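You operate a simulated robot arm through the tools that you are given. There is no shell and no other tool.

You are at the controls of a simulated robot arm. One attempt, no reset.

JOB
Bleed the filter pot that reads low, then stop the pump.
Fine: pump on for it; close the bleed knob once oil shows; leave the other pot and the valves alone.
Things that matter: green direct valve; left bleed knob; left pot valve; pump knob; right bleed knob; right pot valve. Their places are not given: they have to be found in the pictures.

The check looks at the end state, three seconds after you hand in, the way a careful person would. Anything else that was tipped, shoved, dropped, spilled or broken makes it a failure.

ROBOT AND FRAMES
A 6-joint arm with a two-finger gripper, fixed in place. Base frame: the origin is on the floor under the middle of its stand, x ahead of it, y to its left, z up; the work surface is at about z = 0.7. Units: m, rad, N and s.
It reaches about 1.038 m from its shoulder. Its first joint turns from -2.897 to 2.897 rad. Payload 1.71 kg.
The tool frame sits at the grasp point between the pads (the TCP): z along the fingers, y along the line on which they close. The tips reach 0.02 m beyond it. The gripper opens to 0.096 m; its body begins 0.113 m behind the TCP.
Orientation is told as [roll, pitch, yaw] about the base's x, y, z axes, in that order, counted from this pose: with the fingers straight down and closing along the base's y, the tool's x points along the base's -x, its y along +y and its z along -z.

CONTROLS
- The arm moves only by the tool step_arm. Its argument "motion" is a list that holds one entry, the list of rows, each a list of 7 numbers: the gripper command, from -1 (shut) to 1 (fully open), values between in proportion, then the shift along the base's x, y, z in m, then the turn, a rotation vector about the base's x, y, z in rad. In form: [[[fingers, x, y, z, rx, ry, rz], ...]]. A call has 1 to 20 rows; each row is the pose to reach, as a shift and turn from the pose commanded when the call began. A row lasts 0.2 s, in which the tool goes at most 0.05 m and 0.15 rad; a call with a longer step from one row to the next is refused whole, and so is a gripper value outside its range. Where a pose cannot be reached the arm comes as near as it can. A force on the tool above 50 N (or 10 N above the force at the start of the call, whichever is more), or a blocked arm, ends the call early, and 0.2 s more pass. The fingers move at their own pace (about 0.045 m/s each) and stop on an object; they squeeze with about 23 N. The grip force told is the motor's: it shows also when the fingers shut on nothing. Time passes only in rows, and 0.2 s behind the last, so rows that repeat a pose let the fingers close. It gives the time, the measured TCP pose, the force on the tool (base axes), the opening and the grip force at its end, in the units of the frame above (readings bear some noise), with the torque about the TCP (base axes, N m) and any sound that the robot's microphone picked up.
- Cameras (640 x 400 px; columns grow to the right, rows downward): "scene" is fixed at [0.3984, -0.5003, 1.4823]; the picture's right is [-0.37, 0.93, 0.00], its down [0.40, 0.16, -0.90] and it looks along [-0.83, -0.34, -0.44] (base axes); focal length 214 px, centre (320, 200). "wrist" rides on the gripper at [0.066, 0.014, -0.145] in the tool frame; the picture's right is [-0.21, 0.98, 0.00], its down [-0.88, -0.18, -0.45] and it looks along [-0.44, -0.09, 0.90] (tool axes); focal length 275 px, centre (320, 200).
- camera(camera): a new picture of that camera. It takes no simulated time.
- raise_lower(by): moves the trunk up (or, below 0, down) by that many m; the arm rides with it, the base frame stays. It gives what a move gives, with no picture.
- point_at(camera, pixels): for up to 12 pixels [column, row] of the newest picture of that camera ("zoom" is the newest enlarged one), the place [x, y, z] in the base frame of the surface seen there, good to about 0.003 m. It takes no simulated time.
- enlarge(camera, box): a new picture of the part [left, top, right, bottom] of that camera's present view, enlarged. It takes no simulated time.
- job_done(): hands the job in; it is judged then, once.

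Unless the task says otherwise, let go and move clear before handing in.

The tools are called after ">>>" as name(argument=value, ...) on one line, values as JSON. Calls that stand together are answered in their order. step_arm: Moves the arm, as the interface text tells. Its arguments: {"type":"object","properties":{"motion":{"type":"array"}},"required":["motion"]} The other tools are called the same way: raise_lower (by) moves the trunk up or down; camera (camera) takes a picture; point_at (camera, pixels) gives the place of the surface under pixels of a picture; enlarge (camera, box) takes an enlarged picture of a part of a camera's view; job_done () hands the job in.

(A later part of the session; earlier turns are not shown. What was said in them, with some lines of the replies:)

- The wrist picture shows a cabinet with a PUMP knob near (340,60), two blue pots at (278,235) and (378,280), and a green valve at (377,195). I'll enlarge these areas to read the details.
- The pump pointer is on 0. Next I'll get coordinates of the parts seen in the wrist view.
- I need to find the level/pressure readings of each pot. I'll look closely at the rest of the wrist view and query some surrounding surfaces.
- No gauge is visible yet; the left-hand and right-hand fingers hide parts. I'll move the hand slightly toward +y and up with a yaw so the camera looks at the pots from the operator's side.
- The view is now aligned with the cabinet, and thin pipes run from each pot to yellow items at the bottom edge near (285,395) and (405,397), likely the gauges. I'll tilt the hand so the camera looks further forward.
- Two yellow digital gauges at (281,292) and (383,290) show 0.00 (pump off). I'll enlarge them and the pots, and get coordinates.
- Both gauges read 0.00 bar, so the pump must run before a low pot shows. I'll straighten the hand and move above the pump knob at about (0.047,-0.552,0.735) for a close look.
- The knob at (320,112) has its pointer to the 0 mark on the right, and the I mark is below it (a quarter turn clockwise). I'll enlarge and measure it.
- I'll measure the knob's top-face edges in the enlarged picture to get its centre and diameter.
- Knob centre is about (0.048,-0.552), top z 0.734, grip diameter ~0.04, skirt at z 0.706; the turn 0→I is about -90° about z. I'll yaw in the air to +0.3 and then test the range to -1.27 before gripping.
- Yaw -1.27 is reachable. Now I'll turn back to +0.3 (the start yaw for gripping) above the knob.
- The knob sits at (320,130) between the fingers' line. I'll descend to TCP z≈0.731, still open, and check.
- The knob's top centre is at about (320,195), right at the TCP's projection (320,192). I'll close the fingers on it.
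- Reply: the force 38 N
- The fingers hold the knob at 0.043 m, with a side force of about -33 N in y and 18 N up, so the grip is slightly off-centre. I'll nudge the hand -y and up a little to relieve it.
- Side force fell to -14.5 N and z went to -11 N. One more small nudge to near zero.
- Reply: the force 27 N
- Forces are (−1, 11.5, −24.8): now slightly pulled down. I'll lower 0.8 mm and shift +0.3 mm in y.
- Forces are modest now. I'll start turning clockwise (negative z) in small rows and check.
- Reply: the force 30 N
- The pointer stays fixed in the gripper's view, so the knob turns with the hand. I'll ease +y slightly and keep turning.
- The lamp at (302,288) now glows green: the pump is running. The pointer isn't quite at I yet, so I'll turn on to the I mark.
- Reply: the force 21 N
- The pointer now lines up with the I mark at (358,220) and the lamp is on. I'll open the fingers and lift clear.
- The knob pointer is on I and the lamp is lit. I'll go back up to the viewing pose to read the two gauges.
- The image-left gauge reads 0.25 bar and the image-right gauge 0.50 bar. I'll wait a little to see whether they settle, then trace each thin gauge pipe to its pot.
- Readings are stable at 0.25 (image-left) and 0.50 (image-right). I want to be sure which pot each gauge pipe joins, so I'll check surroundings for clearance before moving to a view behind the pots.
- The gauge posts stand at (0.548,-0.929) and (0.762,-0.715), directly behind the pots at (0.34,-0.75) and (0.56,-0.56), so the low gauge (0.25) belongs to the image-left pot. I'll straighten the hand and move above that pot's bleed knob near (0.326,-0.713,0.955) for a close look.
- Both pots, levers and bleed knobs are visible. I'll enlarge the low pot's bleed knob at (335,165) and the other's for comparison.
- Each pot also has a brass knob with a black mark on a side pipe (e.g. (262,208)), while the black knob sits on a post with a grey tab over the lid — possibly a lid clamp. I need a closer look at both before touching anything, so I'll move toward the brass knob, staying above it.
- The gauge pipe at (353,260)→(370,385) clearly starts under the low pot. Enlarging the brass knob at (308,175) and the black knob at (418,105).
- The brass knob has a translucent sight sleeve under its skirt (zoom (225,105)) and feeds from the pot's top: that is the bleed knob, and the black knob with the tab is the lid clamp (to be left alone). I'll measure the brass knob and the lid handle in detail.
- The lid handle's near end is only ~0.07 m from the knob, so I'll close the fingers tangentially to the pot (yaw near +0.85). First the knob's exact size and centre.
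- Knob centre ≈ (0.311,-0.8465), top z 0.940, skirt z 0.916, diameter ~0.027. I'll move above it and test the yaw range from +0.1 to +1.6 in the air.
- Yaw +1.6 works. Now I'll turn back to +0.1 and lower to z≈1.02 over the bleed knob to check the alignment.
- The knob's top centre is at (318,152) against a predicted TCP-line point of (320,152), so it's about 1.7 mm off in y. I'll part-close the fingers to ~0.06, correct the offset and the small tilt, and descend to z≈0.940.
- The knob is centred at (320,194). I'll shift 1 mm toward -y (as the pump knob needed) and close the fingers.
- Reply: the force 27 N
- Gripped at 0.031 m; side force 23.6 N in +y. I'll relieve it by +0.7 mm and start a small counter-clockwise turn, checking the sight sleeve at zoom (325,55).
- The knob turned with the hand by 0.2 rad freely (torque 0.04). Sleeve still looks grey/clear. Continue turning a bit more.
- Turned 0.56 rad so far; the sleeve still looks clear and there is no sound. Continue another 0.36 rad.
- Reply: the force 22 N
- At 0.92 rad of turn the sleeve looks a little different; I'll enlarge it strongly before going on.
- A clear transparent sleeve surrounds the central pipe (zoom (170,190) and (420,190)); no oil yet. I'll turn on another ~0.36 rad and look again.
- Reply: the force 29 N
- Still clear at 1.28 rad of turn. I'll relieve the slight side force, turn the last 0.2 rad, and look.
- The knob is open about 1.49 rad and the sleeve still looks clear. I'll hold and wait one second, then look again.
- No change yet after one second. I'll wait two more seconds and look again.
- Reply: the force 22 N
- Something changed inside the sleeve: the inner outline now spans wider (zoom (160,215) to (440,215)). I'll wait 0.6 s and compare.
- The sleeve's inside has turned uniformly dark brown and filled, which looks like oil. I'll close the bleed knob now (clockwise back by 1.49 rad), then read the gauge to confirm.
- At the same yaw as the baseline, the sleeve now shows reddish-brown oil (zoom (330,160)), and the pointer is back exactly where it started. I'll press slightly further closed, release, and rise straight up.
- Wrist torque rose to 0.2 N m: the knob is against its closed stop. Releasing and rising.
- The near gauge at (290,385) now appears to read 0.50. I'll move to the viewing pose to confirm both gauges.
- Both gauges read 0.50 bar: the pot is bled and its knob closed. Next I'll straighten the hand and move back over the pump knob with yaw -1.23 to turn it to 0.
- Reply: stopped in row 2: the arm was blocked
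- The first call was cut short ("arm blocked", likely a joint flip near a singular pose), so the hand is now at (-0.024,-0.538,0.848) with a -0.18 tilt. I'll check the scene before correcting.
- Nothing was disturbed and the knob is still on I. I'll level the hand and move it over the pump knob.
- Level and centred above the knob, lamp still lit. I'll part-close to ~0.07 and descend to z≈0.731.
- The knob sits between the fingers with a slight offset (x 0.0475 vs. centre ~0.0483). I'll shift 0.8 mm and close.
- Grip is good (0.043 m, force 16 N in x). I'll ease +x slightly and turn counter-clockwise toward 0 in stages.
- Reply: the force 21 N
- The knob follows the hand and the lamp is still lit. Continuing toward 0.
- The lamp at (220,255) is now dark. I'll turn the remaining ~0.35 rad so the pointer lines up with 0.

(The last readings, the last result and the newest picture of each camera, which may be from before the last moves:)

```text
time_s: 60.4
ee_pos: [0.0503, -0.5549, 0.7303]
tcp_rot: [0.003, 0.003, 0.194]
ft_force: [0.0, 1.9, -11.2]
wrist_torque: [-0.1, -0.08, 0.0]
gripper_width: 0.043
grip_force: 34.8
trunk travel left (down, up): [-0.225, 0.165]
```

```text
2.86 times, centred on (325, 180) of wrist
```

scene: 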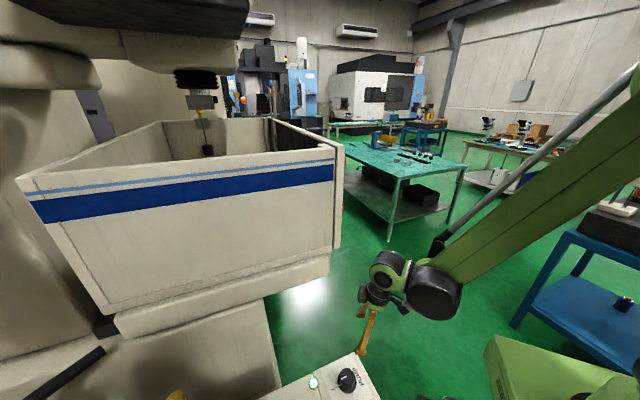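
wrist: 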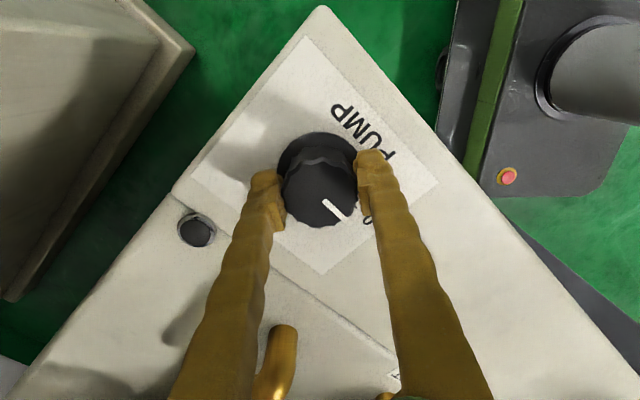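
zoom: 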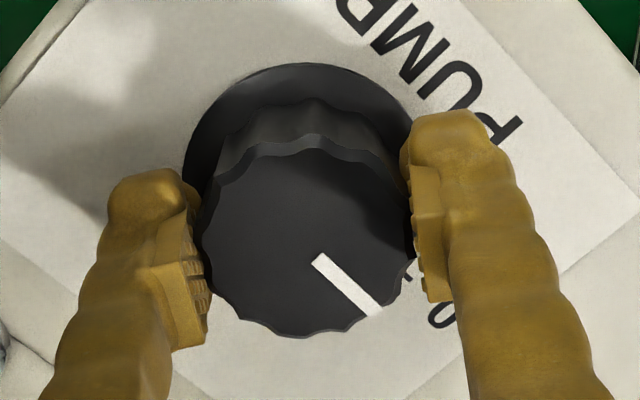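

The pointer's direction now matches the 0 tick (zoom (408,275)) and the lamp at (197,230) is off. Release and lift clear.

>>> step_arm(motion=[[[0.5, 0, 0, 0, 0, 0, 0], [0.5, 0, 0, 0, 0, 0, 0], [0.5, 0, 0, 0, 0, 0, 0], [0.5, 0, 0, 0.02, 0, 0, 0], [0.5, 0, 0, 0.06, 0, 0, 0], [0.5, 0, 0, 0.1, 0, 0, 0], [0.8, 0, 0, 0.15, 0, 0, 0], [1, 0, 0, 0.2, 0, 0, 0]]])

>>> camera(camera="wrist")

>>> enlarge(camera="wrist", box=[260, 50, 400, 180])

>>> enlarge(camera="scene", box=[240, 320, 440, 400])

```text
time_s: 62.2
ee_pos: [0.0485, -0.5539, 0.9322]
tcp_rot: [0.002, 0.003, 0.193]
ft_force: [-0.3, -0.3, 0.4]
wrist_torque: [0.07, 0.01, -0.03]
gripper_width: 0.0959
grip_force: 0.0
trunk travel left (down, up): [-0.225, 0.165]
```

```text
taken
```

wrist: 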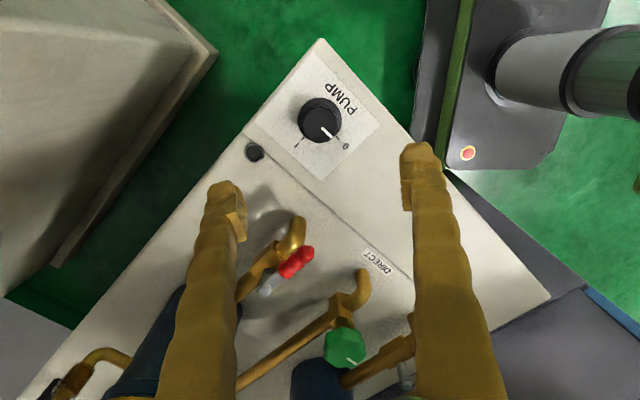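

```text
3.08 times, centred on (330, 115) of wrist
```

zoom: 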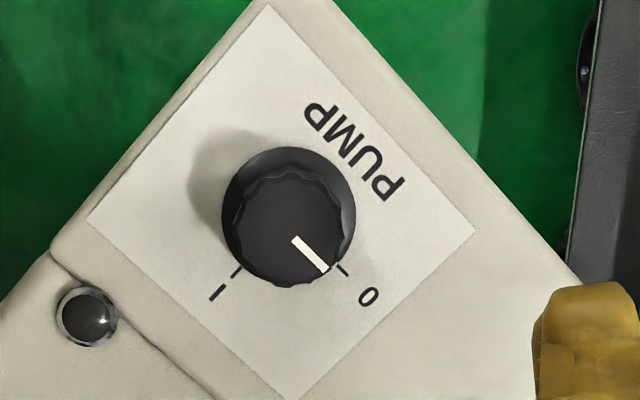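

```text
3.20 times, centred on (340, 360) of scene
```

zoom: 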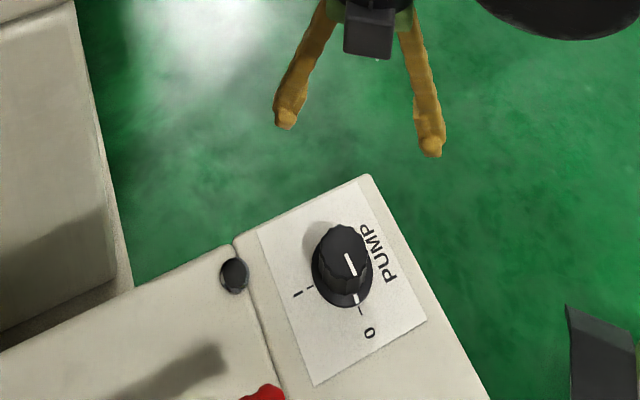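

The pump pointer is on 0 and the lamp is off. I'll return to the starting pose and take a final look at the pots, valves and bleed knobs.

>>> step_arm(motion=[[[1, 0.0, 0.0, 0.045, 0, 0, 0], [1, 0.01, -0.008, 0.09, 0, 0, -0.06], [1, 0.02, -0.016, 0.13, 0, 0, -0.12], [1, 0.03, -0.024, 0.17, 0, 0, -0.193], [1, 0.04, -0.032, 0.21, 0, 0, -0.193], [1, 0.05, -0.04, 0.25, 0, 0, -0.193], [1, 0.06, -0.05, 0.29, 0, 0, -0.193], [1, 0.066, -0.057, 0.322, 0, 0, -0.193], [1, 0.066, -0.057, 0.322, 0, 0, -0.193]]])

>>> camera(camera="wrist")

>>> enlarge(camera="wrist", box=[220, 120, 440, 340])

>>> camera(camera="scene")

```text
time_s: 64.2
ee_pos: [0.1156, -0.611, 1.252]
tcp_rot: [0.001, 0.002, 0.0]
ft_force: [0.7, -0.4, 0.0]
wrist_torque: [-0.02, -0.02, -0.05]
gripper_width: 0.0961
grip_force: 0.1
trunk travel left (down, up): [-0.225, 0.165]
```

```text
taken
```

wrist: 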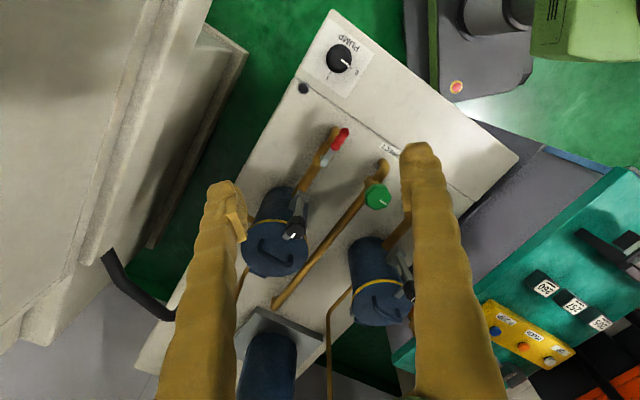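

```text
1.82 times, centred on (330, 230) of wrist
```

zoom: 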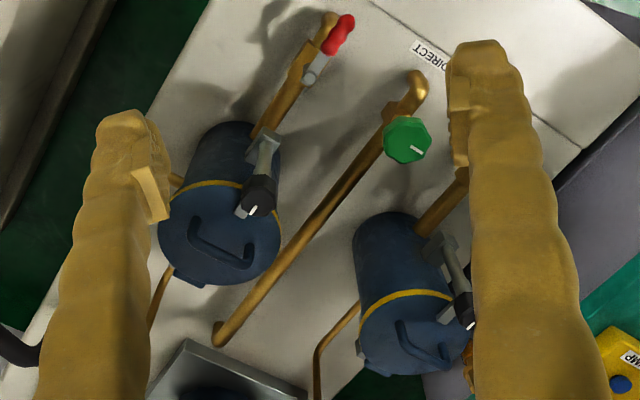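

```text
taken
```

scene: 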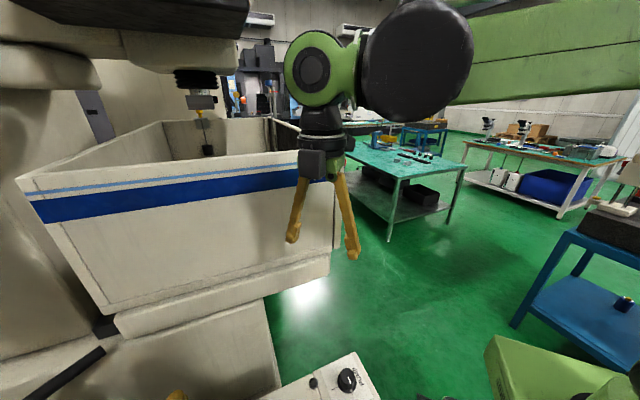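

Everything matches the starting picture: the red levers, green valve and lid clamps are unmoved, the pump pointer is on 0 with its lamp off, and the deck shows no oil. Both gauges read 0.50 bar before I stopped the pump, and the bleed knob is closed. The hand is empty and clear, so I'm handing in.

>>> job_done()

```text
The job is handed in.
```

I bled the low filter pot, closed its bleed knob once oil showed, and stopped the pump. I've handed the job in and don't have the check's result.

- **Which pot:** with the pump on, the right pot (as seen from the side where the labels read upright) read 0.25 bar and the left read 0.50 bar. I bled the right pot using the brass knob on its side pipe. I took the black knobs on the lids for lid clamps and left them alone.
- **Bleeding:** I opened the knob about 1.5 rad (85°), and brown oil showed in the clear sleeve under it after about 3 seconds fully open. I then turned the knob back until it met its stop, and both gauges read 0.50 bar.
- **Pump:** it is back on 0 and its lamp is off. I did not read the gauges again after stopping it.
- **Left alone:** I did not touch the other pot, the green direct valve or the red pot valves. They look the same as in the first picture, and I saw no oil on the deck.

One arm move was cut short with "the arm was blocked", in free space above the cabinet. The force readings stayed near zero and the next picture showed nothing disturbed, so I levelled the hand and carried on.
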